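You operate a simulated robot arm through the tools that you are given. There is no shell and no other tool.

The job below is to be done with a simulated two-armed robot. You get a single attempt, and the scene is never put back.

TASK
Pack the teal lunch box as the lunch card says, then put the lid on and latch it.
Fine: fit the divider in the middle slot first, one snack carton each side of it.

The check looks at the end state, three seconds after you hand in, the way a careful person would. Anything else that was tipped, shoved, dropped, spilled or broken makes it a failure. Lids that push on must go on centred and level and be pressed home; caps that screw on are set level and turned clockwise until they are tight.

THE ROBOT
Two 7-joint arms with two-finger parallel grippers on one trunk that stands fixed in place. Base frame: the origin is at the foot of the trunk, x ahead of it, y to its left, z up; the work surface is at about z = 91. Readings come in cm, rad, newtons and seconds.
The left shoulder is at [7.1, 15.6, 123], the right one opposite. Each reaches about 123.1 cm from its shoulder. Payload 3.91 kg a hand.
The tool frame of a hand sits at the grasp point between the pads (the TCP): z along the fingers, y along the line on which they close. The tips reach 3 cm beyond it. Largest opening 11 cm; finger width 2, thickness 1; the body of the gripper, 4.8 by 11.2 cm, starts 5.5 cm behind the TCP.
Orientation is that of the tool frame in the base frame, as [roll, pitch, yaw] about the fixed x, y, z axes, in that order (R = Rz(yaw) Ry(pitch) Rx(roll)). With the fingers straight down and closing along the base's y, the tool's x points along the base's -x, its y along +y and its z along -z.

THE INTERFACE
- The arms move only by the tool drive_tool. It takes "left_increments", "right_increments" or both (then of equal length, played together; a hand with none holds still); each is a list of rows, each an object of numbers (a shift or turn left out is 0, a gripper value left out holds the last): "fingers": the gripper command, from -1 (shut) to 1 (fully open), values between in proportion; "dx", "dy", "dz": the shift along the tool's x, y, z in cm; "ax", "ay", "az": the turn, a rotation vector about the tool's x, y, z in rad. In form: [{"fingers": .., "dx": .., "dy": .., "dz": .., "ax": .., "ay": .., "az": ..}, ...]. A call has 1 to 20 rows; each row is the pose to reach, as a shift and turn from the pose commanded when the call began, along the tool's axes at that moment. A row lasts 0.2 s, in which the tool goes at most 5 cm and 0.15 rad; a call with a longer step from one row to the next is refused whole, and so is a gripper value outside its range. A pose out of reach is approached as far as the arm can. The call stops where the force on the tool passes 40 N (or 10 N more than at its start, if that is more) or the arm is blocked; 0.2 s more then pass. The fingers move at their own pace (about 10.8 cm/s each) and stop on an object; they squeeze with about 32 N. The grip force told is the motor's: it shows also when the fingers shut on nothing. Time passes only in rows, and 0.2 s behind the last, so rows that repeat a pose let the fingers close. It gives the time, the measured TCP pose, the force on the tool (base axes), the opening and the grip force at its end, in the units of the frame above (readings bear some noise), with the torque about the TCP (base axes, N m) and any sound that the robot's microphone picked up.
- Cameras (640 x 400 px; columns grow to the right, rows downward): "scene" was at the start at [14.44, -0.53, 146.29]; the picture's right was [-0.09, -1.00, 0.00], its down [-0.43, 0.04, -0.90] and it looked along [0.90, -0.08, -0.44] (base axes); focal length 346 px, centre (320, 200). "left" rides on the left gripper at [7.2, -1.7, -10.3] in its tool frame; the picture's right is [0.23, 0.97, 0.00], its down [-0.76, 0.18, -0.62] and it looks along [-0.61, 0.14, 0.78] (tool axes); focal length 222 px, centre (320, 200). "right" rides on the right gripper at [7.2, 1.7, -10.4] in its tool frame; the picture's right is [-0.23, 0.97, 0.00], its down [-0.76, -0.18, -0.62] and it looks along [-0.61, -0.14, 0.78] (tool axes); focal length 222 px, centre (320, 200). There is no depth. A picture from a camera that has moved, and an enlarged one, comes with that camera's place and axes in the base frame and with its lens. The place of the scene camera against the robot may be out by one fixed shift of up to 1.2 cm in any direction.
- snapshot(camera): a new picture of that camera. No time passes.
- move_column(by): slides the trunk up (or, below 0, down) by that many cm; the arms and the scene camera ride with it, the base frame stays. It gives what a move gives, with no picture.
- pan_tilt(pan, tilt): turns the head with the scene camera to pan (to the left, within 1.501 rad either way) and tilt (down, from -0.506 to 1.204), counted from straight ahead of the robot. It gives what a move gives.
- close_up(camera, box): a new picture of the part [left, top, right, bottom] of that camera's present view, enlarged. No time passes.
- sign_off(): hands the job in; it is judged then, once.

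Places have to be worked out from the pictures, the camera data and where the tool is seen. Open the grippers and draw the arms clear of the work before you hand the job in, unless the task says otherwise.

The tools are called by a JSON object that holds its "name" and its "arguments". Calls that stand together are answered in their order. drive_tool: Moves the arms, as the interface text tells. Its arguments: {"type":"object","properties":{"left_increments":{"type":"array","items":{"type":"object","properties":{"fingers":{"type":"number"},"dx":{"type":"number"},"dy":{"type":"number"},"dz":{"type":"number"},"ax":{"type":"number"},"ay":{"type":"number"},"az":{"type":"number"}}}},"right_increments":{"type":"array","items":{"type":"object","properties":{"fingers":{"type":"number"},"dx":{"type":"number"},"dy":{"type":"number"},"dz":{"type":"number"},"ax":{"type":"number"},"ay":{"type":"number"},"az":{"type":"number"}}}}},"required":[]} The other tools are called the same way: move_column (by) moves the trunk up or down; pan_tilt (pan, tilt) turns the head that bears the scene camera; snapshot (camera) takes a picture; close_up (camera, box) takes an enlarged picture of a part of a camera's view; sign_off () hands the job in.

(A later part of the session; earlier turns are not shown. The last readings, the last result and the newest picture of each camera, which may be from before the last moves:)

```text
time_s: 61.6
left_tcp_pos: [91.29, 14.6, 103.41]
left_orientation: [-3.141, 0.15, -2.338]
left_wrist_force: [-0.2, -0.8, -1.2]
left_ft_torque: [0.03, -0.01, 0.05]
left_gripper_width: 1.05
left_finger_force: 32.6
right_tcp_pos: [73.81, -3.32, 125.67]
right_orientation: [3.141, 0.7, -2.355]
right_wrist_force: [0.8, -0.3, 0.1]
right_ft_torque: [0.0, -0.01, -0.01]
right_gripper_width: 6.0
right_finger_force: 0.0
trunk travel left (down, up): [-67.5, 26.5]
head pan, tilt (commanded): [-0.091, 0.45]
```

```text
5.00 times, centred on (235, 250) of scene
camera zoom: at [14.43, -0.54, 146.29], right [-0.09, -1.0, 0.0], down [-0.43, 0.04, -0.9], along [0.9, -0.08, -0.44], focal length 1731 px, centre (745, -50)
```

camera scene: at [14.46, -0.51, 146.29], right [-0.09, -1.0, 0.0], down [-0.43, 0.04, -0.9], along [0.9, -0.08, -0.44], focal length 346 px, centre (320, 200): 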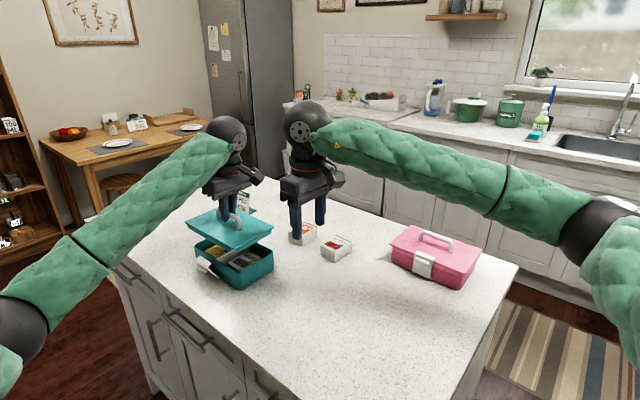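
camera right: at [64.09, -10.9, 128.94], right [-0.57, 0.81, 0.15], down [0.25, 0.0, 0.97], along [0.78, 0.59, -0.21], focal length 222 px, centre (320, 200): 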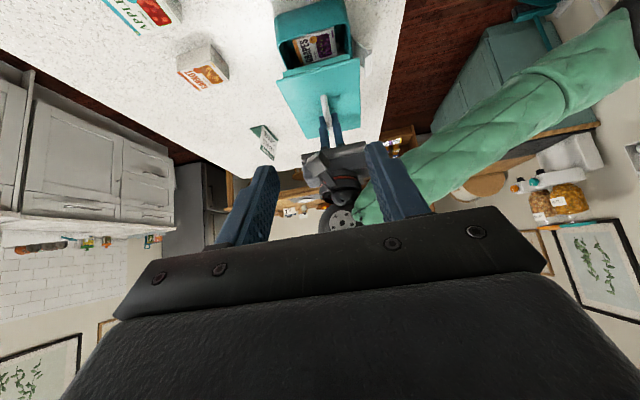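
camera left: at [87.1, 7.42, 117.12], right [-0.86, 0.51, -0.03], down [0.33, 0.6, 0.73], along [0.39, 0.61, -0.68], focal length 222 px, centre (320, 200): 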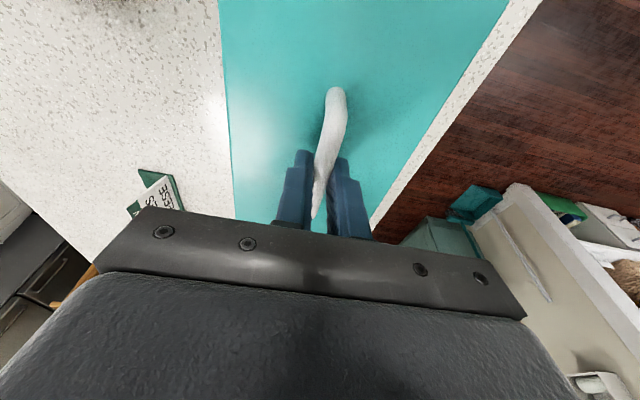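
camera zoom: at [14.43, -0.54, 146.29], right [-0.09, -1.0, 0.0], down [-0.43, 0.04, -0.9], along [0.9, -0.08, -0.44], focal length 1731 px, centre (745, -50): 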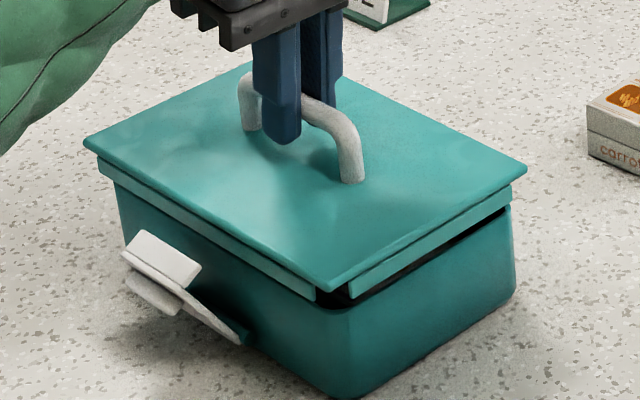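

The skirt is now ~0.7 cm above the rim. I zoom in on the corners in both views to compare skirt and wall edges.

{"name": "close_up", "arguments": {"camera": "scene", "box": [240, 235, 295, 285]}}

{"name": "close_up", "arguments": {"camera": "scene", "box": [195, 230, 250, 280]}}

{"name": "close_up", "arguments": {"camera": "right", "box": [285, 15, 320, 60]}}

{"name": "close_up", "arguments": {"camera": "right", "box": [335, 5, 370, 50]}}

```text
8.00 times, centred on (268, 260) of scene
camera zoom: at [14.43, -0.54, 146.29], right [-0.09, -1.0, 0.0], down [-0.43, 0.04, -0.9], along [0.9, -0.08, -0.44], focal length 2770 px, centre (740, -280)
```

zoom: 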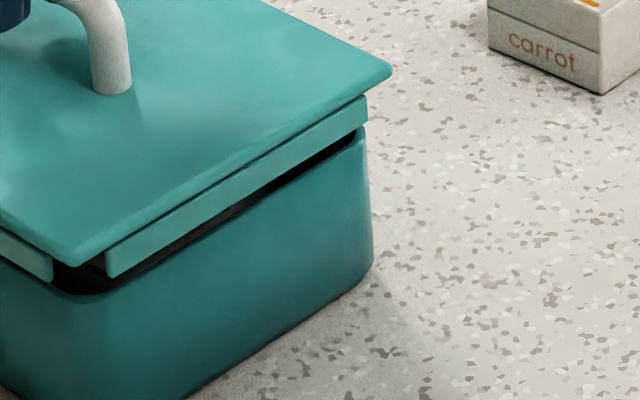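

```text
8.00 times, centred on (222, 255) of scene
camera zoom: at [14.43, -0.54, 146.29], right [-0.09, -1.0, 0.0], down [-0.43, 0.04, -0.9], along [0.9, -0.08, -0.44], focal length 2770 px, centre (1100, -240)
```

zoom: 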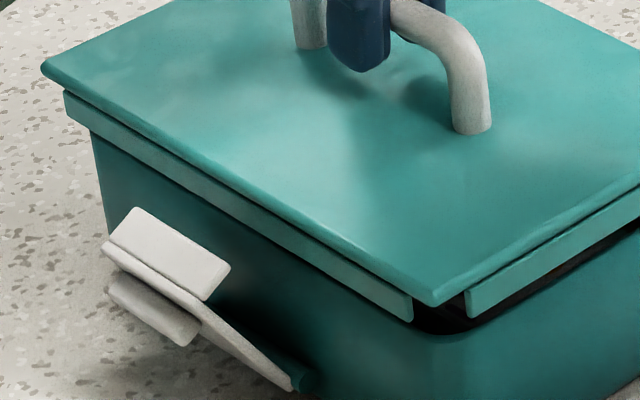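

```text
8.89 times, centred on (302, 38) of right
camera zoom: at [64.03, -10.93, 128.98], right [-0.57, 0.81, 0.15], down [0.25, 0.0, 0.97], along [0.78, 0.59, -0.21], focal length 1974 px, centre (476, 1644)
```

zoom: 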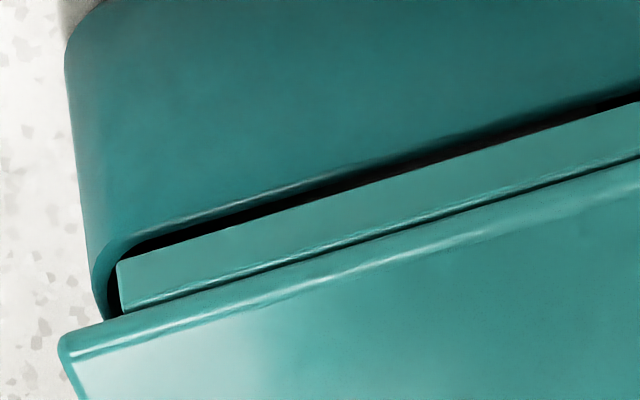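

```text
8.89 times, centred on (352, 28) of right
camera zoom: at [64.03, -10.93, 128.98], right [-0.57, 0.81, 0.15], down [0.25, 0.0, 0.97], along [0.78, 0.59, -0.21], focal length 1974 px, centre (31, 1733)
```

zoom: 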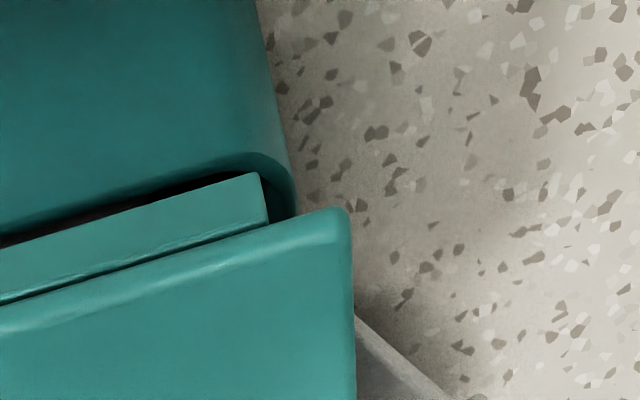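

I zoom closer at the latch-side and front-side skirt/rim gaps in the scene view to judge the centring.

{"name": "close_up", "arguments": {"camera": "scene", "box": [238, 255, 268, 280]}}

{"name": "close_up", "arguments": {"camera": "scene", "box": [198, 235, 228, 260]}}

{"name": "close_up", "arguments": {"camera": "scene", "box": [268, 240, 298, 265]}}

```text
16.00 times, centred on (253, 268) of scene
camera zoom: at [14.43, -0.54, 146.29], right [-0.09, -1.0, 0.0], down [-0.43, 0.04, -0.9], along [0.9, -0.08, -0.44], focal length 5539 px, centre (1392, -880)
```

zoom: 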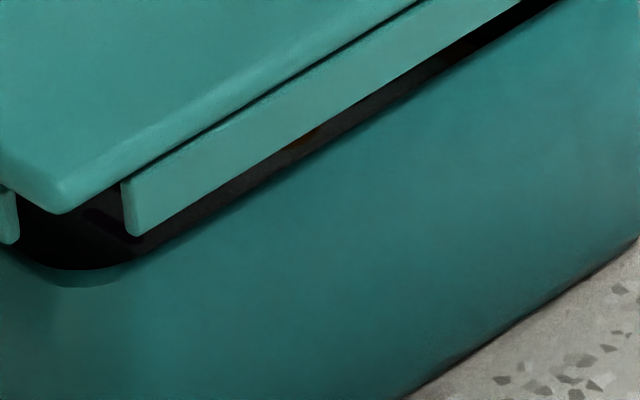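

```text
16.00 times, centred on (213, 248) of scene
camera zoom: at [14.43, -0.54, 146.29], right [-0.09, -1.0, 0.0], down [-0.43, 0.04, -0.9], along [0.9, -0.08, -0.44], focal length 5539 px, centre (2032, -560)
```

zoom: 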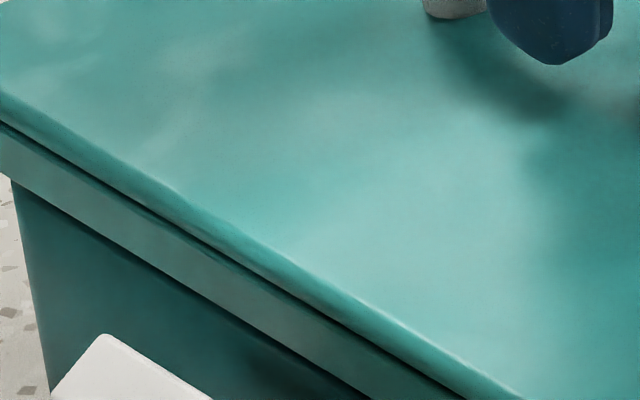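

```text
16.00 times, centred on (283, 252) of scene
camera zoom: at [14.43, -0.54, 146.29], right [-0.09, -1.0, 0.0], down [-0.43, 0.04, -0.9], along [0.9, -0.08, -0.44], focal length 5539 px, centre (912, -640)
```

zoom: 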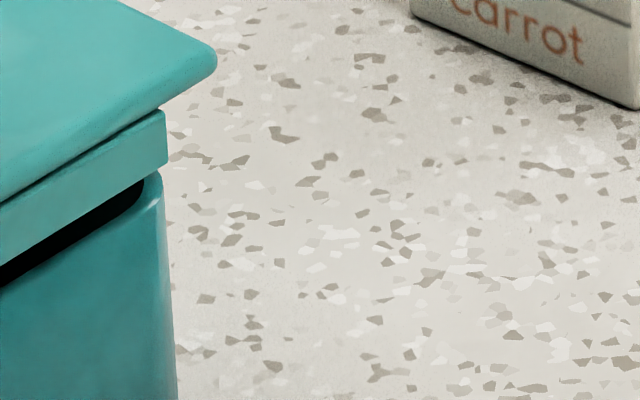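

I compare the lid in the left wrist view with the picture taken at grasp (when it lay flat) to see whether it has rolled in the grip.

{"name": "close_up", "arguments": {"camera": "left", "box": [220, 20, 420, 220]}}

```text
2.00 times, centred on (320, 120) of left
camera zoom: at [86.48, 7.15, 112.62], right [-0.86, 0.51, -0.03], down [0.33, 0.6, 0.73], along [0.4, 0.61, -0.68], focal length 444 px, centre (320, 360)
```

zoom: 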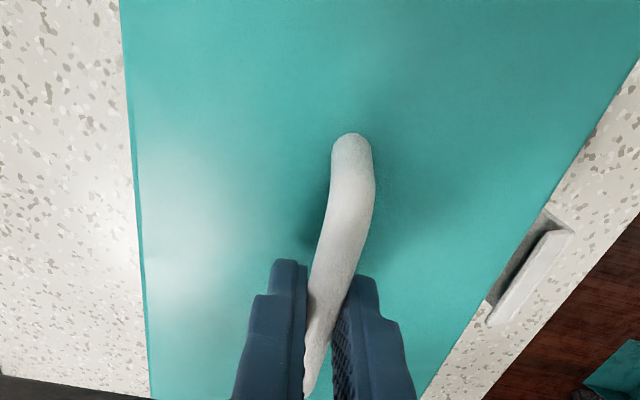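

There are signs of a slight roll (~0.02 rad, latch side low). I counter-rotate by that, correct −0.15 cm sideways, and lower 0.35 cm, then look again.

{"name": "drive_tool", "arguments": {"left_increments": [{"dx": 0.0, "dy": -0.15, "dz": 0.0, "ax": -0.018, "az": 0.005}, {"dx": 0.05, "dy": -0.15, "dz": 0.35, "ax": -0.018, "az": 0.005}, {"dx": 0.05, "dy": -0.15, "dz": 0.35, "ax": -0.018, "az": 0.005}]}}

{"name": "close_up", "arguments": {"camera": "right", "box": [280, 5, 370, 65]}}

{"name": "close_up", "arguments": {"camera": "scene", "box": [185, 220, 285, 290]}}

{"name": "close_up", "arguments": {"camera": "scene", "box": [235, 245, 285, 280]}}

```text
time_s: 62.4
left_tcp_pos: [91.4, 14.41, 103.13]
left_orientation: [3.123, 0.15, -2.344]
left_wrist_force: [0.1, -0.2, -0.3]
left_ft_torque: [0.0, 0.02, 0.02]
left_gripper_width: 1.08
left_finger_force: 32.2
right_tcp_pos: [73.87, -3.51, 125.7]
right_orientation: [3.141, 0.7, -2.352]
right_wrist_force: [0.0, 0.2, 1.0]
right_ft_torque: [0.02, 0.0, -0.01]
right_gripper_width: 5.98
right_finger_force: 0.1
trunk travel left (down, up): [-67.5, 26.5]
head pan, tilt (commanded): [-0.091, 0.45]
```

```text
6.67 times, centred on (325, 35) of right
camera zoom: at [64.06, -10.93, 128.96], right [-0.57, 0.81, 0.15], down [0.25, 0.0, 0.97], along [0.78, 0.59, -0.21], focal length 1481 px, centre (287, 1300)
```

zoom: 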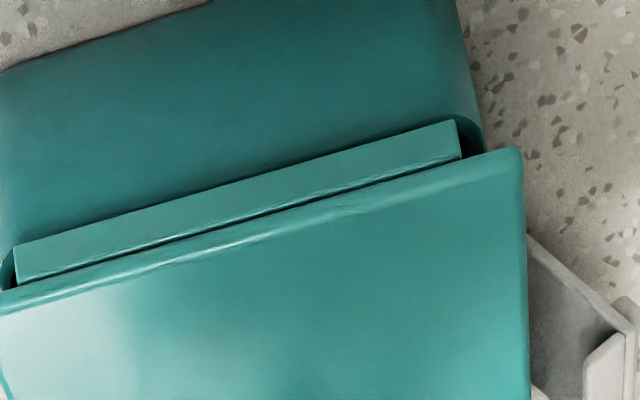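

```text
5.71 times, centred on (235, 255) of scene
camera zoom: at [14.46, -0.54, 146.29], right [-0.09, -1.0, 0.0], down [-0.43, 0.04, -0.9], along [0.9, -0.08, -0.44], focal length 1978 px, centre (806, -114)
```

zoom: 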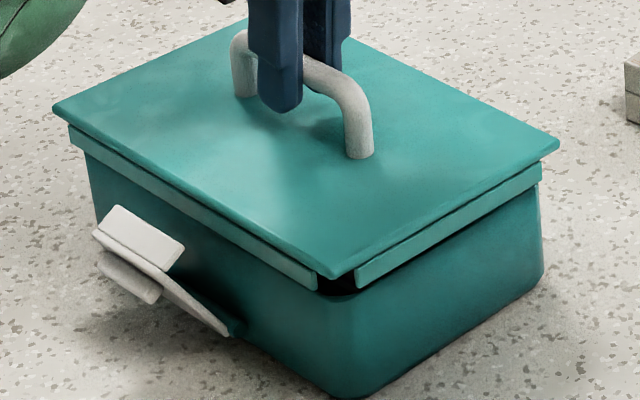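

```text
11.43 times, centred on (260, 262) of scene
camera zoom: at [14.46, -0.54, 146.29], right [-0.09, -1.0, 0.0], down [-0.43, 0.04, -0.9], along [0.9, -0.08, -0.44], focal length 3957 px, centre (1006, -514)
```

zoom: 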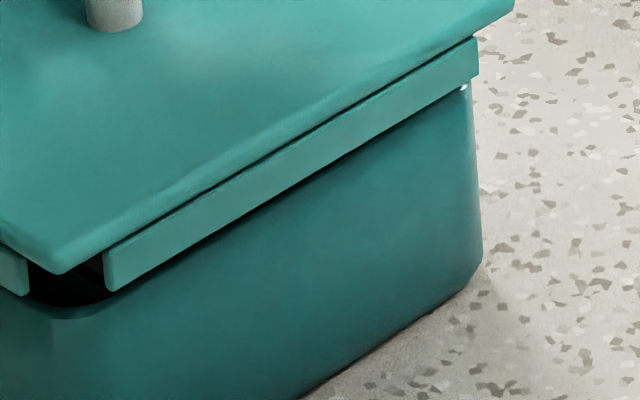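

Front and latch gaps look even now. I take one more wider close-up from the right camera to measure both lid corners against the box sides.

{"name": "close_up", "arguments": {"camera": "right", "box": [265, 0, 375, 90]}}

{"name": "close_up", "arguments": {"camera": "right", "box": [330, 10, 370, 50]}}

{"name": "close_up", "arguments": {"camera": "right", "box": [275, 25, 315, 65]}}

```text
4.44 times, centred on (320, 45) of right
camera zoom: at [64.06, -10.93, 128.96], right [-0.57, 0.81, 0.15], down [0.25, 0.0, 0.97], along [0.78, 0.59, -0.21], focal length 987 px, centre (320, 889)
```

zoom: 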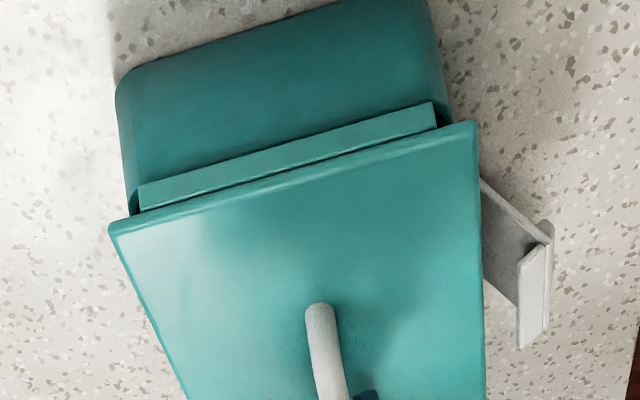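

```text
10.00 times, centred on (350, 30) of right
camera zoom: at [64.06, -10.93, 128.96], right [-0.57, 0.81, 0.15], down [0.25, 0.0, 0.97], along [0.78, 0.59, -0.21], focal length 2221 px, centre (20, 1900)
```

zoom: 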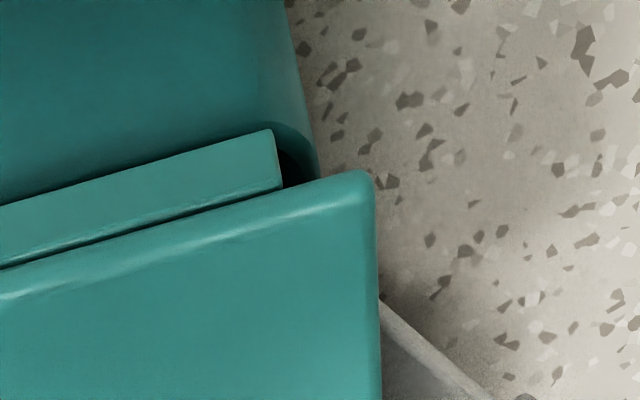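

```text
10.00 times, centred on (295, 45) of right
camera zoom: at [64.06, -10.93, 128.96], right [-0.57, 0.81, 0.15], down [0.25, 0.0, 0.97], along [0.78, 0.59, -0.21], focal length 2221 px, centre (570, 1750)
```

zoom: 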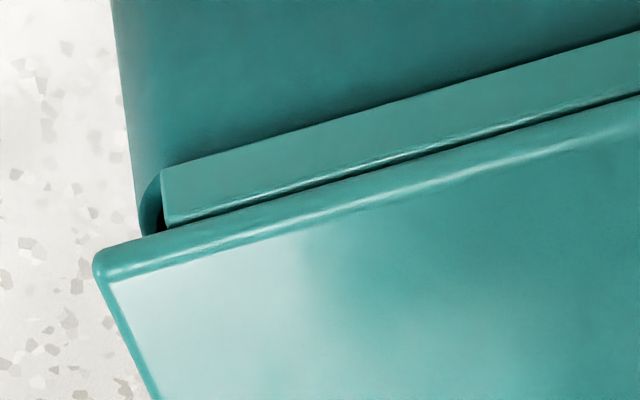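

The lid is centred within about 0.1 cm and parallel. I lower gently in small steps and watch the force.

{"name": "drive_tool", "arguments": {"left_increments": [{"dx": 0.02, "dz": 0.15}, {"dx": 0.04, "dz": 0.3}, {"dx": 0.06, "dz": 0.4}, {"dx": 0.06, "dz": 0.4}]}}

{"name": "close_up", "arguments": {"camera": "scene", "box": [185, 220, 285, 290]}}

{"name": "close_up", "arguments": {"camera": "right", "box": [265, 0, 375, 90]}}

```text
time_s: 63.4
left_tcp_pos: [91.34, 14.65, 102.68]
left_orientation: [3.122, 0.151, -2.342]
left_wrist_force: [0.2, 1.0, -0.6]
left_ft_torque: [-0.01, 0.0, 0.0]
left_gripper_width: 1.06
left_finger_force: 31.7
right_tcp_pos: [73.88, -3.41, 125.7]
right_orientation: [3.139, 0.7, -2.352]
right_wrist_force: [0.7, 0.4, -0.8]
right_ft_torque: [0.01, 0.02, 0.01]
right_gripper_width: 6.02
right_finger_force: 0.0
trunk travel left (down, up): [-67.5, 26.5]
head pan, tilt (commanded): [-0.091, 0.45]
```

```text
5.71 times, centred on (235, 255) of scene
camera zoom: at [14.46, -0.54, 146.29], right [-0.09, -1.0, 0.0], down [-0.43, 0.04, -0.9], along [0.9, -0.08, -0.44], focal length 1978 px, centre (806, -114)
```

zoom: 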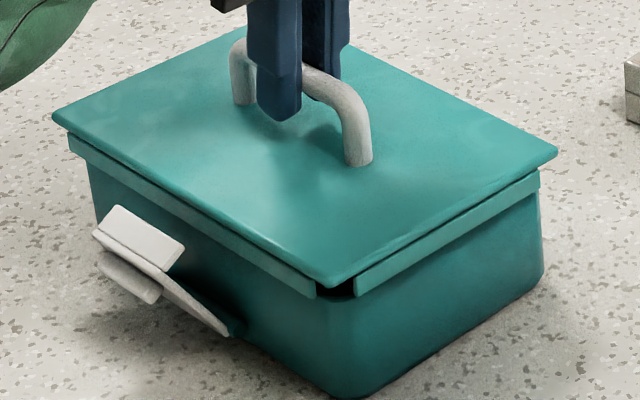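

```text
4.44 times, centred on (320, 45) of right
camera zoom: at [64.06, -10.93, 128.96], right [-0.57, 0.81, 0.15], down [0.25, 0.0, 0.97], along [0.78, 0.59, -0.21], focal length 987 px, centre (320, 889)
```

zoom: 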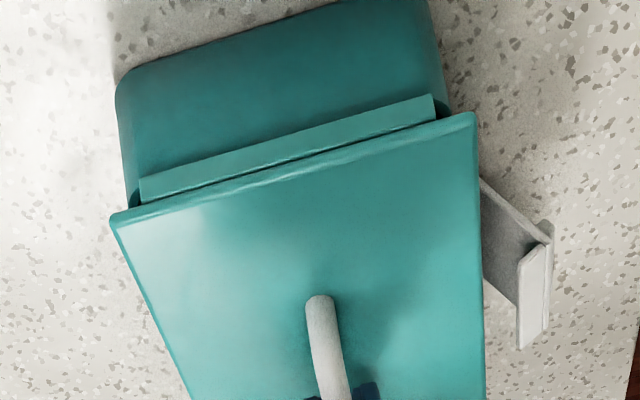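

No contact yet. I keep lowering in small steps.

{"name": "drive_tool", "arguments": {"left_increments": [{"dx": 0.02, "dz": 0.12}, {"dx": 0.04, "dz": 0.24}, {"dx": 0.05, "dz": 0.36}, {"dx": 0.05, "dz": 0.36}]}}

```text
time_s: 64.4
left_tcp_pos: [91.41, 14.67, 102.24]
left_orientation: [3.121, 0.15, -2.344]
left_wrist_force: [-0.2, 0.0, -1.5]
left_ft_torque: [0.02, 0.0, -0.01]
left_gripper_width: 1.07
left_finger_force: 32.3
right_tcp_pos: [73.96, -3.45, 125.7]
right_orientation: [3.14, 0.699, -2.353]
right_wrist_force: [-0.5, 0.3, 0.0]
right_ft_torque: [-0.02, -0.01, 0.02]
right_gripper_width: 6.0
right_finger_force: 0.1
trunk travel left (down, up): [-67.5, 26.5]
head pan, tilt (commanded): [-0.091, 0.45]
```

Still free at TCP z 102.25; the skirt should now be at or below the rim. I look again.

{"name": "close_up", "arguments": {"camera": "scene", "box": [185, 220, 285, 290]}}

{"name": "close_up", "arguments": {"camera": "scene", "box": [235, 245, 285, 280]}}

{"name": "close_up", "arguments": {"camera": "right", "box": [330, 10, 370, 50]}}

{"name": "close_up", "arguments": {"camera": "right", "box": [275, 25, 315, 65]}}

```text
5.71 times, centred on (235, 255) of scene
camera zoom: at [14.46, -0.53, 146.29], right [-0.09, -1.0, 0.0], down [-0.43, 0.04, -0.9], along [0.9, -0.08, -0.44], focal length 1978 px, centre (806, -114)
```

zoom: 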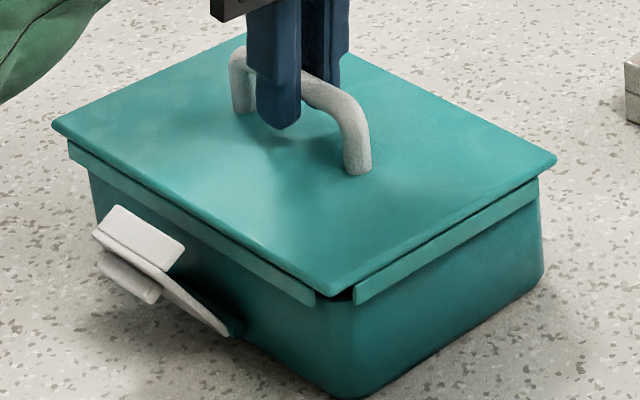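

```text
11.43 times, centred on (260, 262) of scene
camera zoom: at [14.46, -0.53, 146.29], right [-0.09, -1.0, 0.0], down [-0.43, 0.04, -0.9], along [0.9, -0.08, -0.44], focal length 3957 px, centre (1006, -514)
```

zoom: 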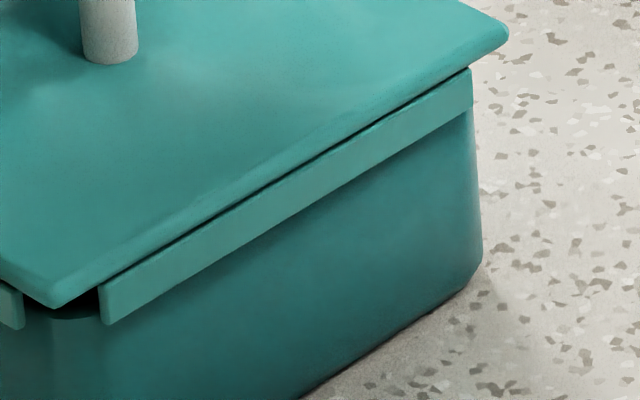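

```text
10.00 times, centred on (350, 30) of right
camera zoom: at [64.06, -10.93, 128.96], right [-0.57, 0.81, 0.15], down [0.25, 0.0, 0.97], along [0.78, 0.59, -0.21], focal length 2221 px, centre (20, 1900)
```

zoom: 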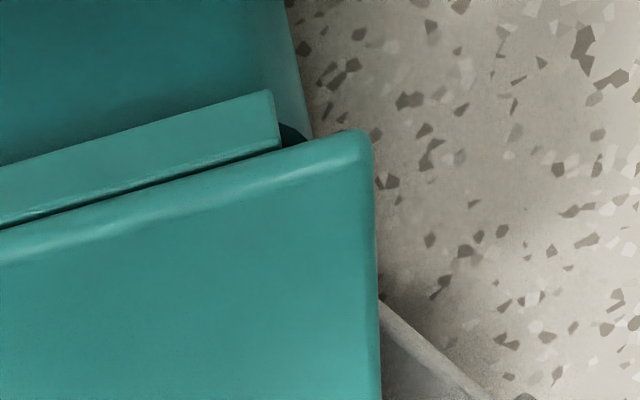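

```text
10.00 times, centred on (295, 45) of right
camera zoom: at [64.06, -10.93, 128.96], right [-0.57, 0.81, 0.15], down [0.25, 0.0, 0.97], along [0.78, 0.59, -0.21], focal length 2221 px, centre (570, 1750)
```

zoom: 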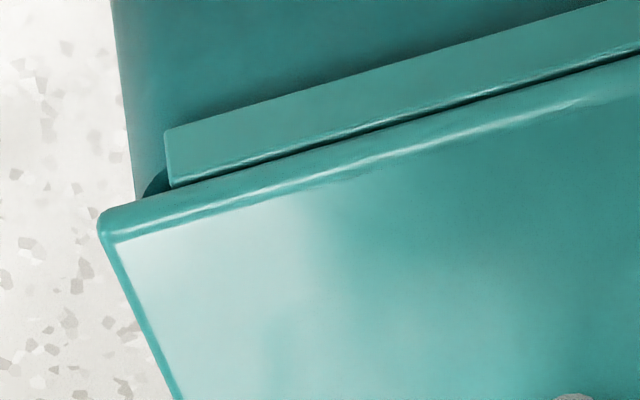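

The skirt now surrounds the rim on all visible sides with no contact force. I continue down until the lid plate touches.

{"name": "drive_tool", "arguments": {"left_increments": [{"dx": 0.02, "dz": 0.12}, {"dx": 0.04, "dz": 0.24}, {"dx": 0.05, "dz": 0.36}, {"dx": 0.05, "dz": 0.36}]}}

{"name": "close_up", "arguments": {"camera": "scene", "box": [235, 245, 285, 280]}}

```text
time_s: 65.4
left_tcp_pos: [91.35, 14.52, 101.8]
left_orientation: [3.122, 0.149, -2.346]
left_wrist_force: [1.1, 0.1, -1.0]
left_ft_torque: [-0.03, -0.06, 0.01]
left_gripper_width: 1.08
left_finger_force: 31.7
right_tcp_pos: [73.77, -3.46, 125.72]
right_orientation: [3.14, 0.701, -2.353]
right_wrist_force: [0.3, -0.3, 1.4]
right_ft_torque: [-0.03, 0.04, 0.02]
right_gripper_width: 5.98
right_finger_force: 0.1
trunk travel left (down, up): [-67.5, 26.5]
head pan, tilt (commanded): [-0.091, 0.45]
```

```text
11.43 times, centred on (260, 262) of scene
camera zoom: at [14.45, -0.53, 146.29], right [-0.09, -1.0, 0.0], down [-0.43, 0.04, -0.9], along [0.9, -0.08, -0.44], focal length 3957 px, centre (1006, -514)
```

zoom: 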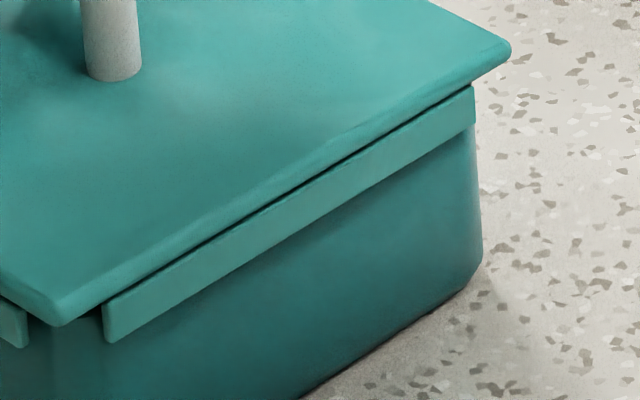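

Nearly closed, force still small. I continue down in small steps.

{"name": "drive_tool", "arguments": {"left_increments": [{"dx": 0.015, "dz": 0.1}, {"dx": 0.03, "dz": 0.2}, {"dx": 0.045, "dz": 0.3}, {"dx": 0.045, "dz": 0.3}]}}

{"name": "close_up", "arguments": {"camera": "scene", "box": [185, 220, 285, 290]}}

```text
time_s: 66.4
left_tcp_pos: [91.36, 14.57, 101.59]
left_orientation: [3.122, 0.151, -2.343]
left_wrist_force: [0.2, 0.0, -0.6]
left_ft_torque: [-0.05, 0.01, 0.02]
left_gripper_width: 1.06
left_finger_force: 31.6
right_tcp_pos: [73.85, -3.38, 125.72]
right_orientation: [3.141, 0.7, -2.352]
right_wrist_force: [-0.4, 0.5, 0.5]
right_ft_torque: [-0.02, -0.01, -0.04]
right_gripper_width: 5.99
right_finger_force: 0.0
trunk travel left (down, up): [-67.5, 26.5]
head pan, tilt (commanded): [-0.091, 0.45]
```

```text
5.71 times, centred on (235, 255) of scene
camera zoom: at [14.46, -0.53, 146.29], right [-0.09, -1.0, 0.0], down [-0.43, 0.04, -0.9], along [0.9, -0.08, -0.44], focal length 1978 px, centre (806, -114)
```

zoom: 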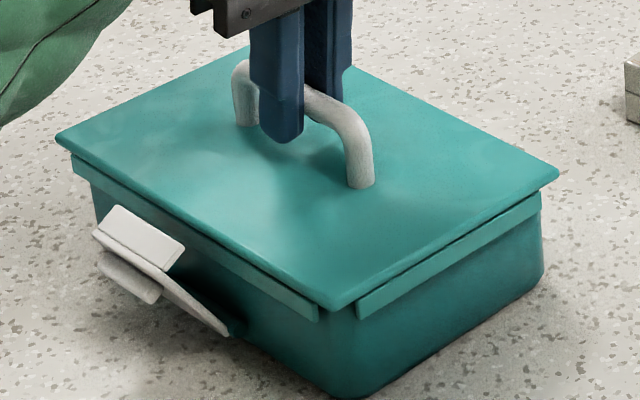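

Still no contact; a few more small steps.

{"name": "drive_tool", "arguments": {"left_increments": [{"dx": 0.015, "dz": 0.1}, {"dx": 0.03, "dz": 0.2}, {"dx": 0.03, "dz": 0.2}]}}

```text
time_s: 67.2
left_tcp_pos: [91.33, 14.62, 101.52]
left_orientation: [3.122, 0.149, -2.342]
left_wrist_force: [-0.3, 0.9, 2.8]
left_ft_torque: [-0.16, 0.2, -0.01]
left_gripper_width: 1.06
left_finger_force: 32.0
right_tcp_pos: [73.84, -3.47, 125.81]
right_orientation: [3.142, 0.7, -2.353]
right_wrist_force: [0.3, 0.2, -0.1]
right_ft_torque: [0.02, 0.0, 0.01]
right_gripper_width: 5.99
right_finger_force: 0.0
trunk travel left (down, up): [-67.5, 26.5]
head pan, tilt (commanded): [-0.091, 0.45]
```

First contact (≈4 N) at the front end. I continue a little further to let the lid settle level.

{"name": "drive_tool", "arguments": {"left_increments": [{"dx": 0.015, "dz": 0.1}, {"dx": 0.03, "dz": 0.2}, {"dx": 0.03, "dz": 0.2}]}}

{"name": "close_up", "arguments": {"camera": "scene", "box": [185, 220, 285, 290]}}

{"name": "close_up", "arguments": {"camera": "right", "box": [265, 0, 375, 90]}}

```text
time_s: 68.0
left_tcp_pos: [91.32, 14.44, 101.39]
left_orientation: [3.123, 0.151, -2.342]
left_wrist_force: [5.1, 3.9, 18.0]
left_ft_torque: [0.05, -0.09, -0.05]
left_gripper_width: 1.09
left_finger_force: 32.0
right_tcp_pos: [73.77, -3.37, 125.83]
right_orientation: [3.141, 0.701, -2.352]
right_wrist_force: [-0.7, -0.5, -0.4]
right_ft_torque: [0.01, -0.04, 0.0]
right_gripper_width: 6.02
right_finger_force: 0.0
trunk travel left (down, up): [-67.5, 26.5]
head pan, tilt (commanded): [-0.091, 0.45]
heard: snap
```

```text
5.71 times, centred on (235, 255) of scene
camera zoom: at [14.33, -0.51, 146.32], right [-0.09, -1.0, 0.0], down [-0.43, 0.04, -0.9], along [0.9, -0.08, -0.43], focal length 1978 px, centre (806, -114)
```

zoom: 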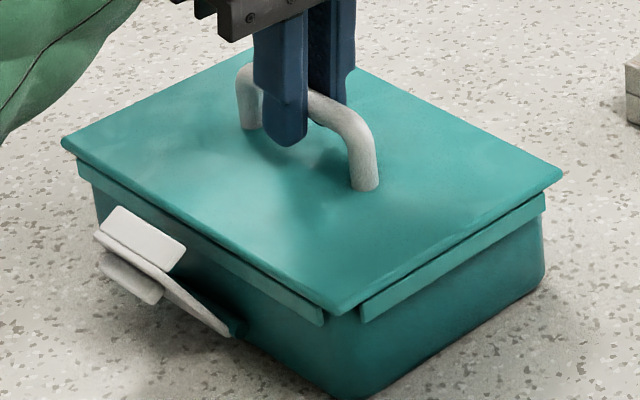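

```text
4.44 times, centred on (320, 45) of right
camera zoom: at [63.94, -10.91, 129.05], right [-0.57, 0.81, 0.15], down [0.25, 0.0, 0.97], along [0.78, 0.59, -0.21], focal length 987 px, centre (320, 889)
```

zoom: 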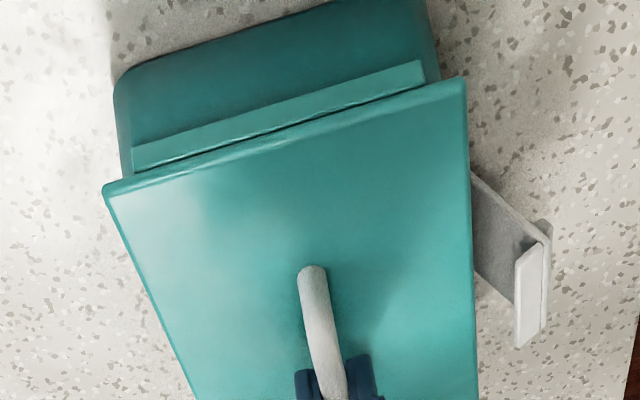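

A snap was heard: the lid has seated. I ease off, open the fingers and rise clear of the handle, then inspect that it's level and fully home.

{"name": "drive_tool", "arguments": {"left_increments": [{"dx": -0.03, "dz": -0.2}, {"dx": -0.03, "dz": -0.2, "fingers": -0.5}, {"dx": -0.03, "dz": -0.2, "fingers": -0.3}, {"dx": -0.03, "dz": -0.2, "fingers": -0.3}, {"dx": -0.3, "dz": -2}, {"dx": -0.75, "dz": -5}, {"dx": -1.2, "dz": -8}]}}

{"name": "close_up", "arguments": {"camera": "scene", "box": [185, 220, 285, 290]}}

{"name": "close_up", "arguments": {"camera": "right", "box": [265, 0, 375, 90]}}

{"name": "close_up", "arguments": {"camera": "scene", "box": [235, 245, 285, 280]}}

```text
time_s: 69.6
left_tcp_pos: [91.39, 14.12, 109.41]
left_orientation: [3.12, 0.151, -2.343]
left_wrist_force: [-0.1, -0.6, 0.1]
left_ft_torque: [0.01, 0.01, -0.02]
left_gripper_width: 3.85
left_finger_force: 0.1
right_tcp_pos: [73.89, -3.5, 125.86]
right_orientation: [-3.141, 0.7, -2.354]
right_wrist_force: [-0.3, 0.3, -0.6]
right_ft_torque: [-0.01, 0.02, 0.02]
right_gripper_width: 5.98
right_finger_force: 0.0
trunk travel left (down, up): [-67.5, 26.5]
head pan, tilt (commanded): [-0.091, 0.45]
heard: snap
```

```text
5.71 times, centred on (235, 255) of scene
camera zoom: at [14.36, -0.56, 146.29], right [-0.09, -1.0, 0.0], down [-0.43, 0.04, -0.9], along [0.9, -0.08, -0.43], focal length 1978 px, centre (806, -114)
```

zoom: 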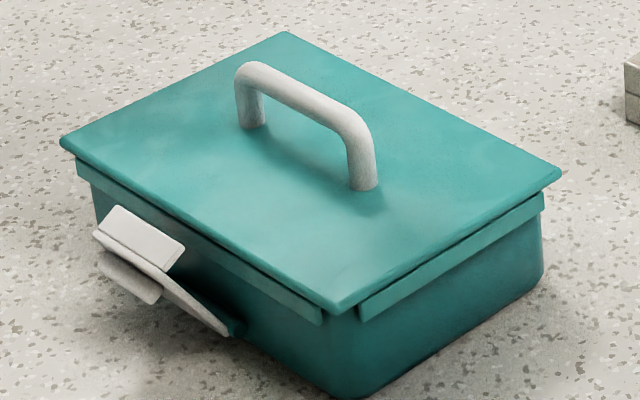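

```text
4.44 times, centred on (320, 45) of right
camera zoom: at [63.97, -10.96, 128.99], right [-0.57, 0.81, 0.15], down [0.25, 0.0, 0.97], along [0.78, 0.59, -0.21], focal length 987 px, centre (320, 889)
```

zoom: 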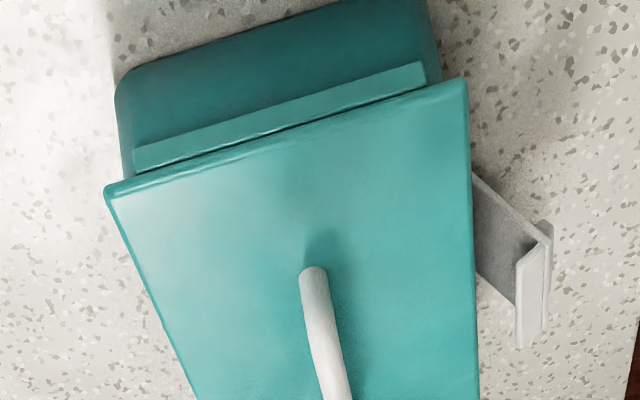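

```text
11.43 times, centred on (260, 262) of scene
camera zoom: at [14.36, -0.56, 146.29], right [-0.09, -1.0, 0.0], down [-0.43, 0.04, -0.9], along [0.9, -0.08, -0.43], focal length 3957 px, centre (1006, -514)
```

zoom: 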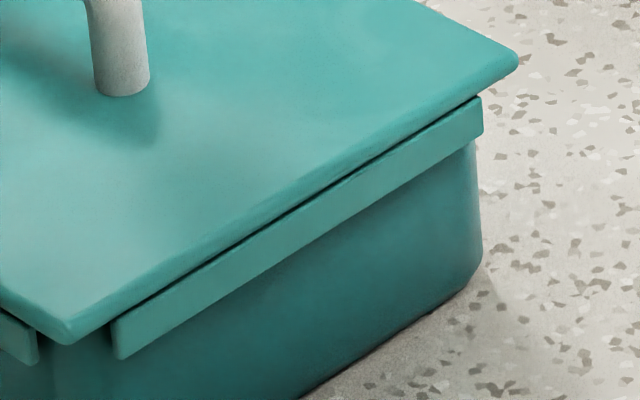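

A second snap was heard during release (possibly settling or lifting slightly), so I'll press the lid home again. First I make the hand vertical, fingers open astride the handle, and check the view.

{"name": "drive_tool", "arguments": {"left_increments": [{"ay": 0.075, "ax": 0.009}, {"ay": 0.15, "ax": 0.018}, {"ay": 0.15, "ax": 0.018}]}}

{"name": "close_up", "arguments": {"camera": "left", "box": [200, 0, 440, 220]}}

{"name": "close_up", "arguments": {"camera": "scene", "box": [185, 205, 285, 290]}}

```text
time_s: 70.4
left_tcp_pos: [91.43, 14.25, 109.3]
left_orientation: [3.141, -0.001, -2.343]
left_wrist_force: [1.3, 0.7, 0.5]
left_ft_torque: [0.01, 0.0, -0.02]
left_gripper_width: 3.85
left_finger_force: 0.1
right_tcp_pos: [73.8, -3.49, 125.67]
right_orientation: [3.14, 0.7, -2.353]
right_wrist_force: [0.7, 0.1, 0.4]
right_ft_torque: [0.02, -0.01, 0.01]
right_gripper_width: 5.98
right_finger_force: 0.0
trunk travel left (down, up): [-67.5, 26.5]
head pan, tilt (commanded): [-0.091, 0.45]
```

```text
1.82 times, centred on (320, 110) of left
camera zoom: at [87.61, 7.85, 119.69], right [-0.86, 0.52, 0.0], down [0.4, 0.67, 0.62], along [0.32, 0.53, -0.78], focal length 404 px, centre (320, 364)
```

zoom: 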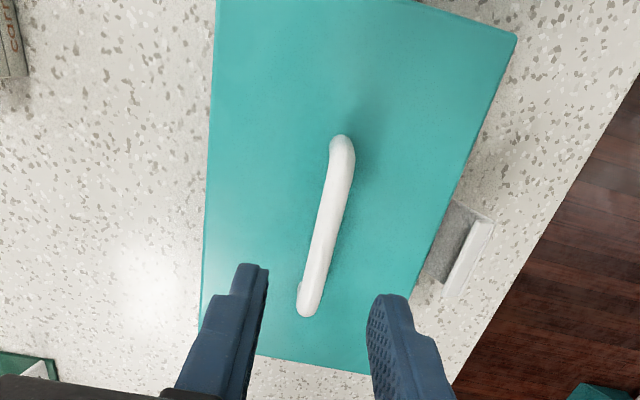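

```text
4.71 times, centred on (235, 248) of scene
camera zoom: at [14.46, -0.54, 146.29], right [-0.09, -1.0, 0.0], down [-0.43, 0.04, -0.9], along [0.9, -0.08, -0.44], focal length 1629 px, centre (720, -24)
```

zoom: 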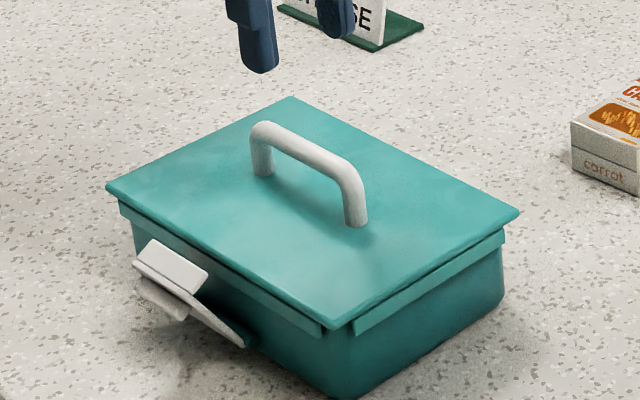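

The handle is centred about (−0.5, +0.2) from the gripper. I move over it and lower with fingers astride the handle to press the lid plate.

{"name": "drive_tool", "arguments": {"left_increments": [{"dx": -0.5, "dy": 0.2, "dz": 2}, {"dx": -0.5, "dy": 0.2, "dz": 5}, {"dx": -0.5, "dy": 0.2, "dz": 7.5}, {"dx": -0.5, "dy": 0.2, "dz": 8.6}, {"dx": -0.5, "dy": 0.2, "dz": 8.6}]}}

{"name": "close_up", "arguments": {"camera": "scene", "box": [185, 205, 285, 290]}}

```text
time_s: 71.6
left_tcp_pos: [91.62, 14.79, 100.58]
left_orientation: [3.14, -0.001, -2.342]
left_wrist_force: [-0.7, 0.0, 0.7]
left_ft_torque: [-0.01, -0.03, -0.01]
left_gripper_width: 3.84
left_finger_force: 0.0
right_tcp_pos: [73.84, -3.44, 125.65]
right_orientation: [3.14, 0.699, -2.352]
right_wrist_force: [0.1, 0.3, 0.0]
right_ft_torque: [0.04, -0.02, 0.02]
right_gripper_width: 6.01
right_finger_force: 0.0
trunk travel left (down, up): [-67.5, 26.5]
head pan, tilt (commanded): [-0.091, 0.45]
```

```text
4.71 times, centred on (235, 248) of scene
camera zoom: at [14.45, -0.54, 146.29], right [-0.09, -1.0, 0.0], down [-0.43, 0.04, -0.9], along [0.9, -0.08, -0.44], focal length 1629 px, centre (720, -24)
```

zoom: 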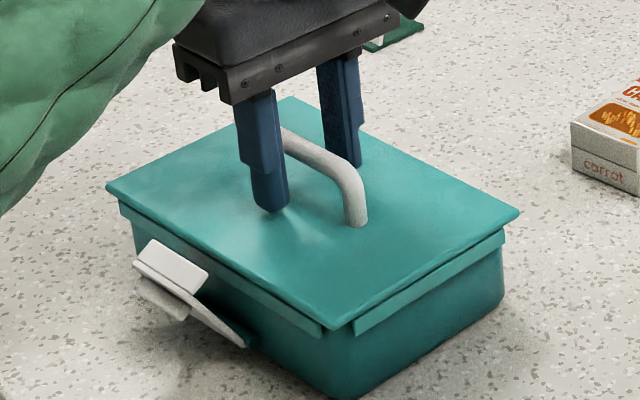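

Fingertips are just above the lid plate on both sides of the handle. I press down in small steps.

{"name": "drive_tool", "arguments": {"left_increments": [{"dz": 0.15}, {"dz": 0.3}, {"dz": 0.45}, {"dz": 0.6}, {"dz": 0.7}]}}

```text
time_s: 72.8
left_tcp_pos: [91.61, 14.81, 100.25]
left_orientation: [-3.14, 0.002, -2.342]
left_wrist_force: [3.7, -2.0, 22.5]
left_ft_torque: [0.03, -0.02, -0.02]
left_gripper_width: 3.91
left_finger_force: 0.6
right_tcp_pos: [73.66, -3.54, 125.84]
right_orientation: [3.141, 0.701, -2.352]
right_wrist_force: [0.3, 0.8, 0.7]
right_ft_torque: [-0.02, 0.0, 0.03]
right_gripper_width: 6.02
right_finger_force: 0.1
trunk travel left (down, up): [-67.5, 26.5]
head pan, tilt (commanded): [-0.091, 0.45]
```

22 N of press, lid top at ≈97.2, no movement. I press somewhat harder (staying under 40 N) to make sure it is home.

{"name": "drive_tool", "arguments": {"left_increments": [{"dz": 0.1}, {"dz": 0.2}, {"dz": 0.25}, {"dz": 0.25}]}}

{"name": "close_up", "arguments": {"camera": "scene", "box": [185, 205, 285, 290]}}

{"name": "close_up", "arguments": {"camera": "right", "box": [265, 0, 375, 90]}}

```text
time_s: 73.5
left_tcp_pos: [91.57, 14.89, 100.32]
left_orientation: [-3.137, 0.001, -2.344]
left_wrist_force: [-2.8, -2.9, 15.9]
left_ft_torque: [0.14, 0.36, 0.01]
left_gripper_width: 3.92
left_finger_force: 0.7
right_tcp_pos: [73.83, -3.42, 125.6]
right_orientation: [-3.14, 0.7, -2.353]
right_wrist_force: [-0.7, 0.3, 0.7]
right_ft_torque: [0.01, -0.01, 0.0]
right_gripper_width: 6.02
right_finger_force: 0.0
trunk travel left (down, up): [-67.5, 26.5]
head pan, tilt (commanded): [-0.091, 0.45]
stopped in row 3 (left hand): the force on the tool passed its limit at 42 N (the readings are from after the stop); the commanded pose is now the measured one
```

```text
4.71 times, centred on (235, 248) of scene
camera zoom: at [14.34, -0.55, 146.26], right [-0.09, -1.0, 0.0], down [-0.43, 0.04, -0.9], along [0.9, -0.08, -0.43], focal length 1629 px, centre (720, -24)
```

zoom: 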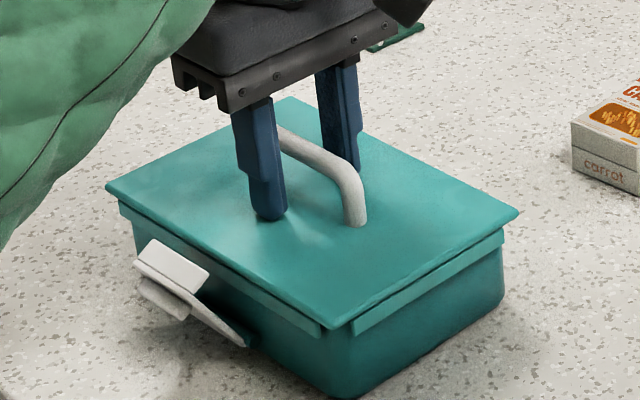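

```text
4.44 times, centred on (320, 45) of right
camera zoom: at [63.97, -10.93, 128.95], right [-0.57, 0.81, 0.15], down [0.25, 0.0, 0.97], along [0.78, 0.59, -0.21], focal length 987 px, centre (320, 889)
```

zoom: 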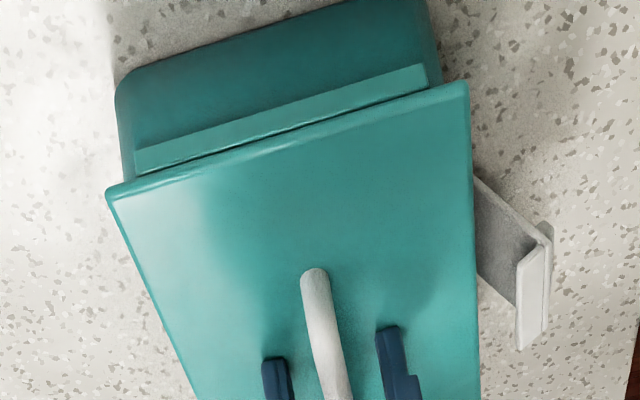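

No further movement even at 42 N, so the lid sits at its hard stop. I lift the left hand away and bring it to the latch side, turned so that its camera is on the outside.

{"name": "drive_tool", "arguments": {"left_increments": [{"dz": -1.5}, {"dz": -5}, {"dz": -8.5}, {"dz": -12}, {"dy": 1.3, "dz": -12, "az": 0.142}, {"dy": 2.6, "dz": -12, "az": 0.284}, {"dy": 3.9, "dz": -12, "az": 0.426}, {"dy": 5.2, "dz": -12, "az": 0.568}, {"dy": 6.5, "dz": -12, "az": 0.71}, {"dy": 7.8, "dz": -12, "az": 0.852}, {"dy": 9.1, "dz": -12, "az": 0.994}, {"dy": 10.4, "dz": -12, "az": 1.136}, {"dy": 11.7, "dz": -12, "az": 1.278}, {"dy": 13, "dz": -12, "az": 1.42}, {"dy": 13.9, "dz": -12, "az": 1.565}, {"dy": 13.9, "dz": -12, "az": 1.565}]}}

{"name": "snapshot", "arguments": {"camera": "left"}}

{"name": "close_up", "arguments": {"camera": "scene", "box": [185, 205, 285, 290]}}

{"name": "close_up", "arguments": {"camera": "right", "box": [265, 0, 375, 90]}}

```text
time_s: 77.0
left_tcp_pos: [81.93, 24.63, 111.93]
left_orientation: [-3.14, 0.002, 2.375]
left_wrist_force: [0.9, -0.4, -0.4]
left_ft_torque: [-0.02, -0.03, 0.04]
left_gripper_width: 3.86
left_finger_force: 0.0
right_tcp_pos: [73.94, -3.4, 125.66]
right_orientation: [3.14, 0.701, -2.354]
right_wrist_force: [0.6, -0.2, -0.4]
right_ft_torque: [0.0, -0.01, 0.01]
right_gripper_width: 6.02
right_finger_force: 0.0
trunk travel left (down, up): [-67.5, 26.5]
head pan, tilt (commanded): [-0.091, 0.45]
heard: snap
```

```text
taken
camera left: at [75.49, 28.44, 122.4], right [0.51, 0.86, 0.0], down [0.67, -0.4, 0.62], along [0.54, -0.32, -0.78], focal length 222 px, centre (320, 200)
```

left: 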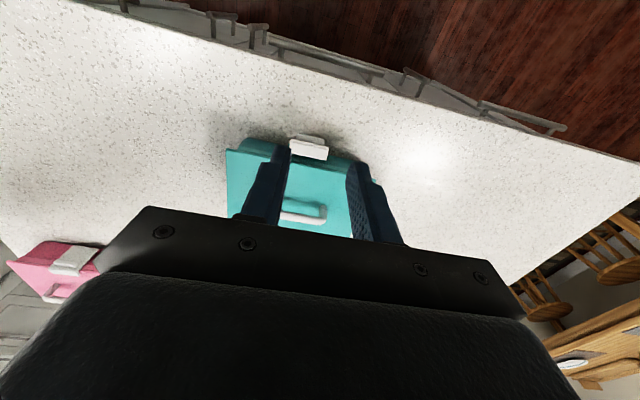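

```text
4.71 times, centred on (235, 248) of scene
camera zoom: at [14.46, -0.54, 146.29], right [-0.09, -1.0, 0.0], down [-0.43, 0.04, -0.9], along [0.9, -0.08, -0.44], focal length 1629 px, centre (720, -24)
```

zoom: 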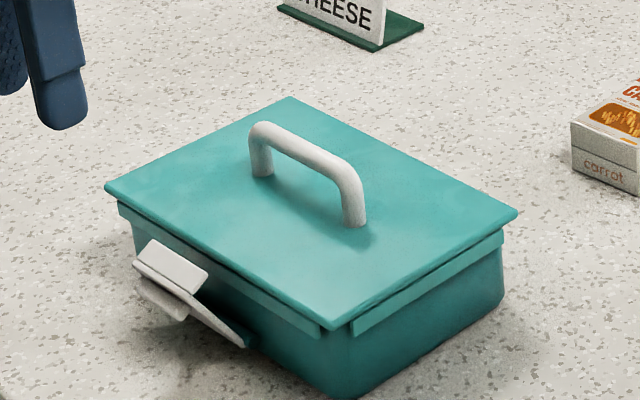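

```text
4.44 times, centred on (320, 45) of right
camera zoom: at [64.06, -10.94, 128.96], right [-0.57, 0.81, 0.15], down [0.25, 0.0, 0.97], along [0.78, 0.59, -0.21], focal length 987 px, centre (320, 889)
```

zoom: 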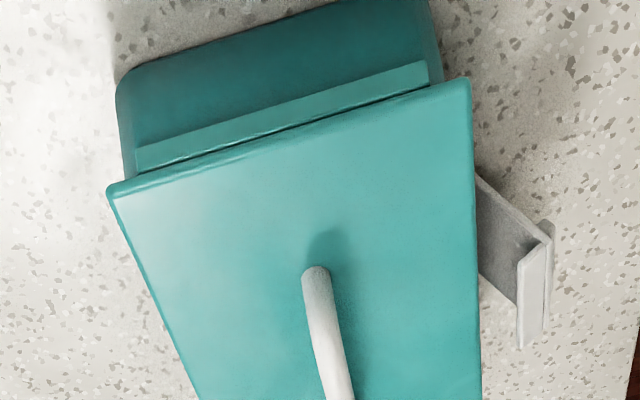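

Another snap was reported. I compare high-zoom pictures of the lid corner with the earlier ones to see whether the lid is now lower and level.

{"name": "close_up", "arguments": {"camera": "scene", "box": [235, 245, 285, 280]}}

{"name": "close_up", "arguments": {"camera": "scene", "box": [185, 220, 285, 290]}}

{"name": "close_up", "arguments": {"camera": "right", "box": [330, 10, 370, 50]}}

{"name": "close_up", "arguments": {"camera": "right", "box": [275, 25, 315, 65]}}

{"name": "close_up", "arguments": {"camera": "left", "box": [210, 100, 390, 240]}}

```text
11.43 times, centred on (260, 262) of scene
camera zoom: at [14.46, -0.54, 146.29], right [-0.09, -1.0, 0.0], down [-0.43, 0.04, -0.9], along [0.9, -0.08, -0.44], focal length 3957 px, centre (1006, -514)
```

zoom: 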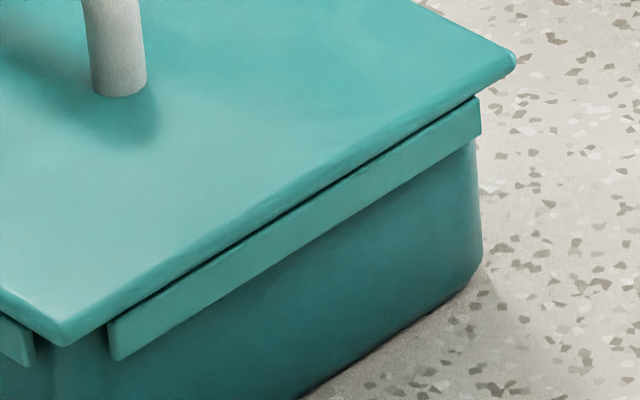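

```text
5.71 times, centred on (235, 255) of scene
camera zoom: at [14.46, -0.54, 146.29], right [-0.09, -1.0, 0.0], down [-0.43, 0.04, -0.9], along [0.9, -0.08, -0.44], focal length 1978 px, centre (806, -114)
```

zoom: 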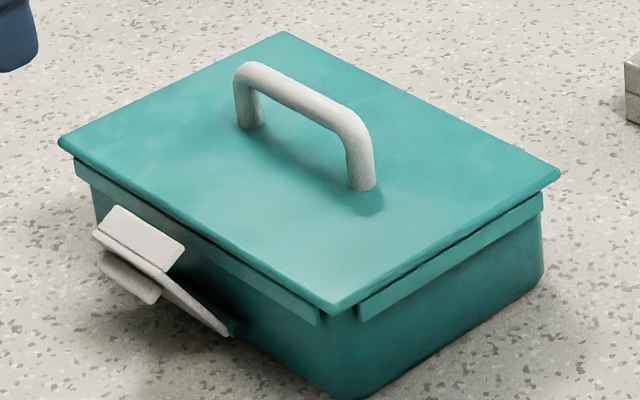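

```text
10.00 times, centred on (350, 30) of right
camera zoom: at [64.06, -10.94, 128.96], right [-0.57, 0.81, 0.15], down [0.25, 0.0, 0.97], along [0.78, 0.59, -0.21], focal length 2221 px, centre (20, 1900)
```

zoom: 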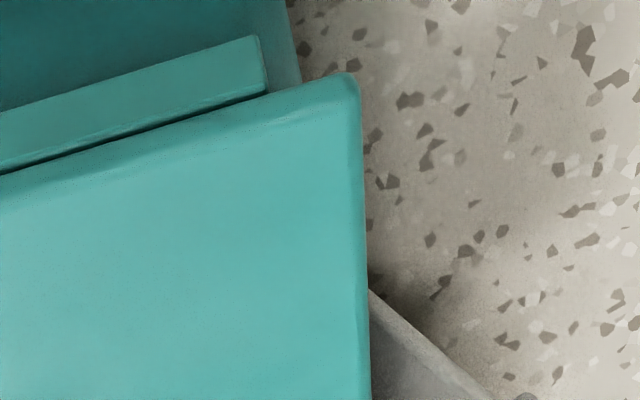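

```text
10.00 times, centred on (295, 45) of right
camera zoom: at [64.06, -10.94, 128.96], right [-0.57, 0.81, 0.15], down [0.25, 0.0, 0.97], along [0.78, 0.59, -0.21], focal length 2221 px, centre (570, 1750)
```

zoom: 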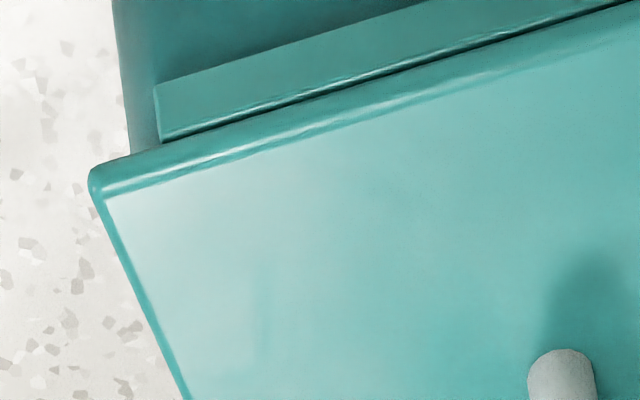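

```text
2.86 times, centred on (300, 170) of left
camera zoom: at [75.49, 28.44, 122.4], right [0.51, 0.86, 0.0], down [0.67, -0.4, 0.62], along [0.54, -0.32, -0.78], focal length 635 px, centre (377, 286)
```

zoom: 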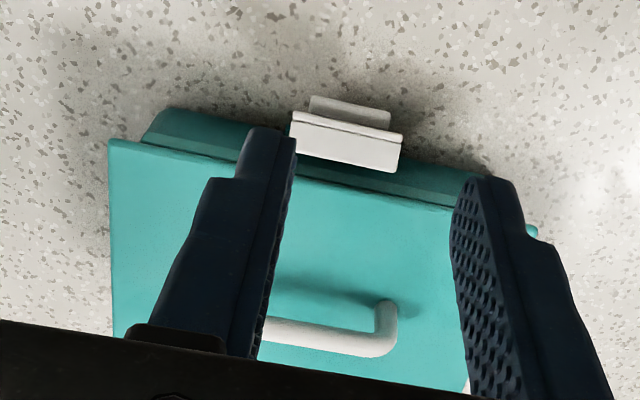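

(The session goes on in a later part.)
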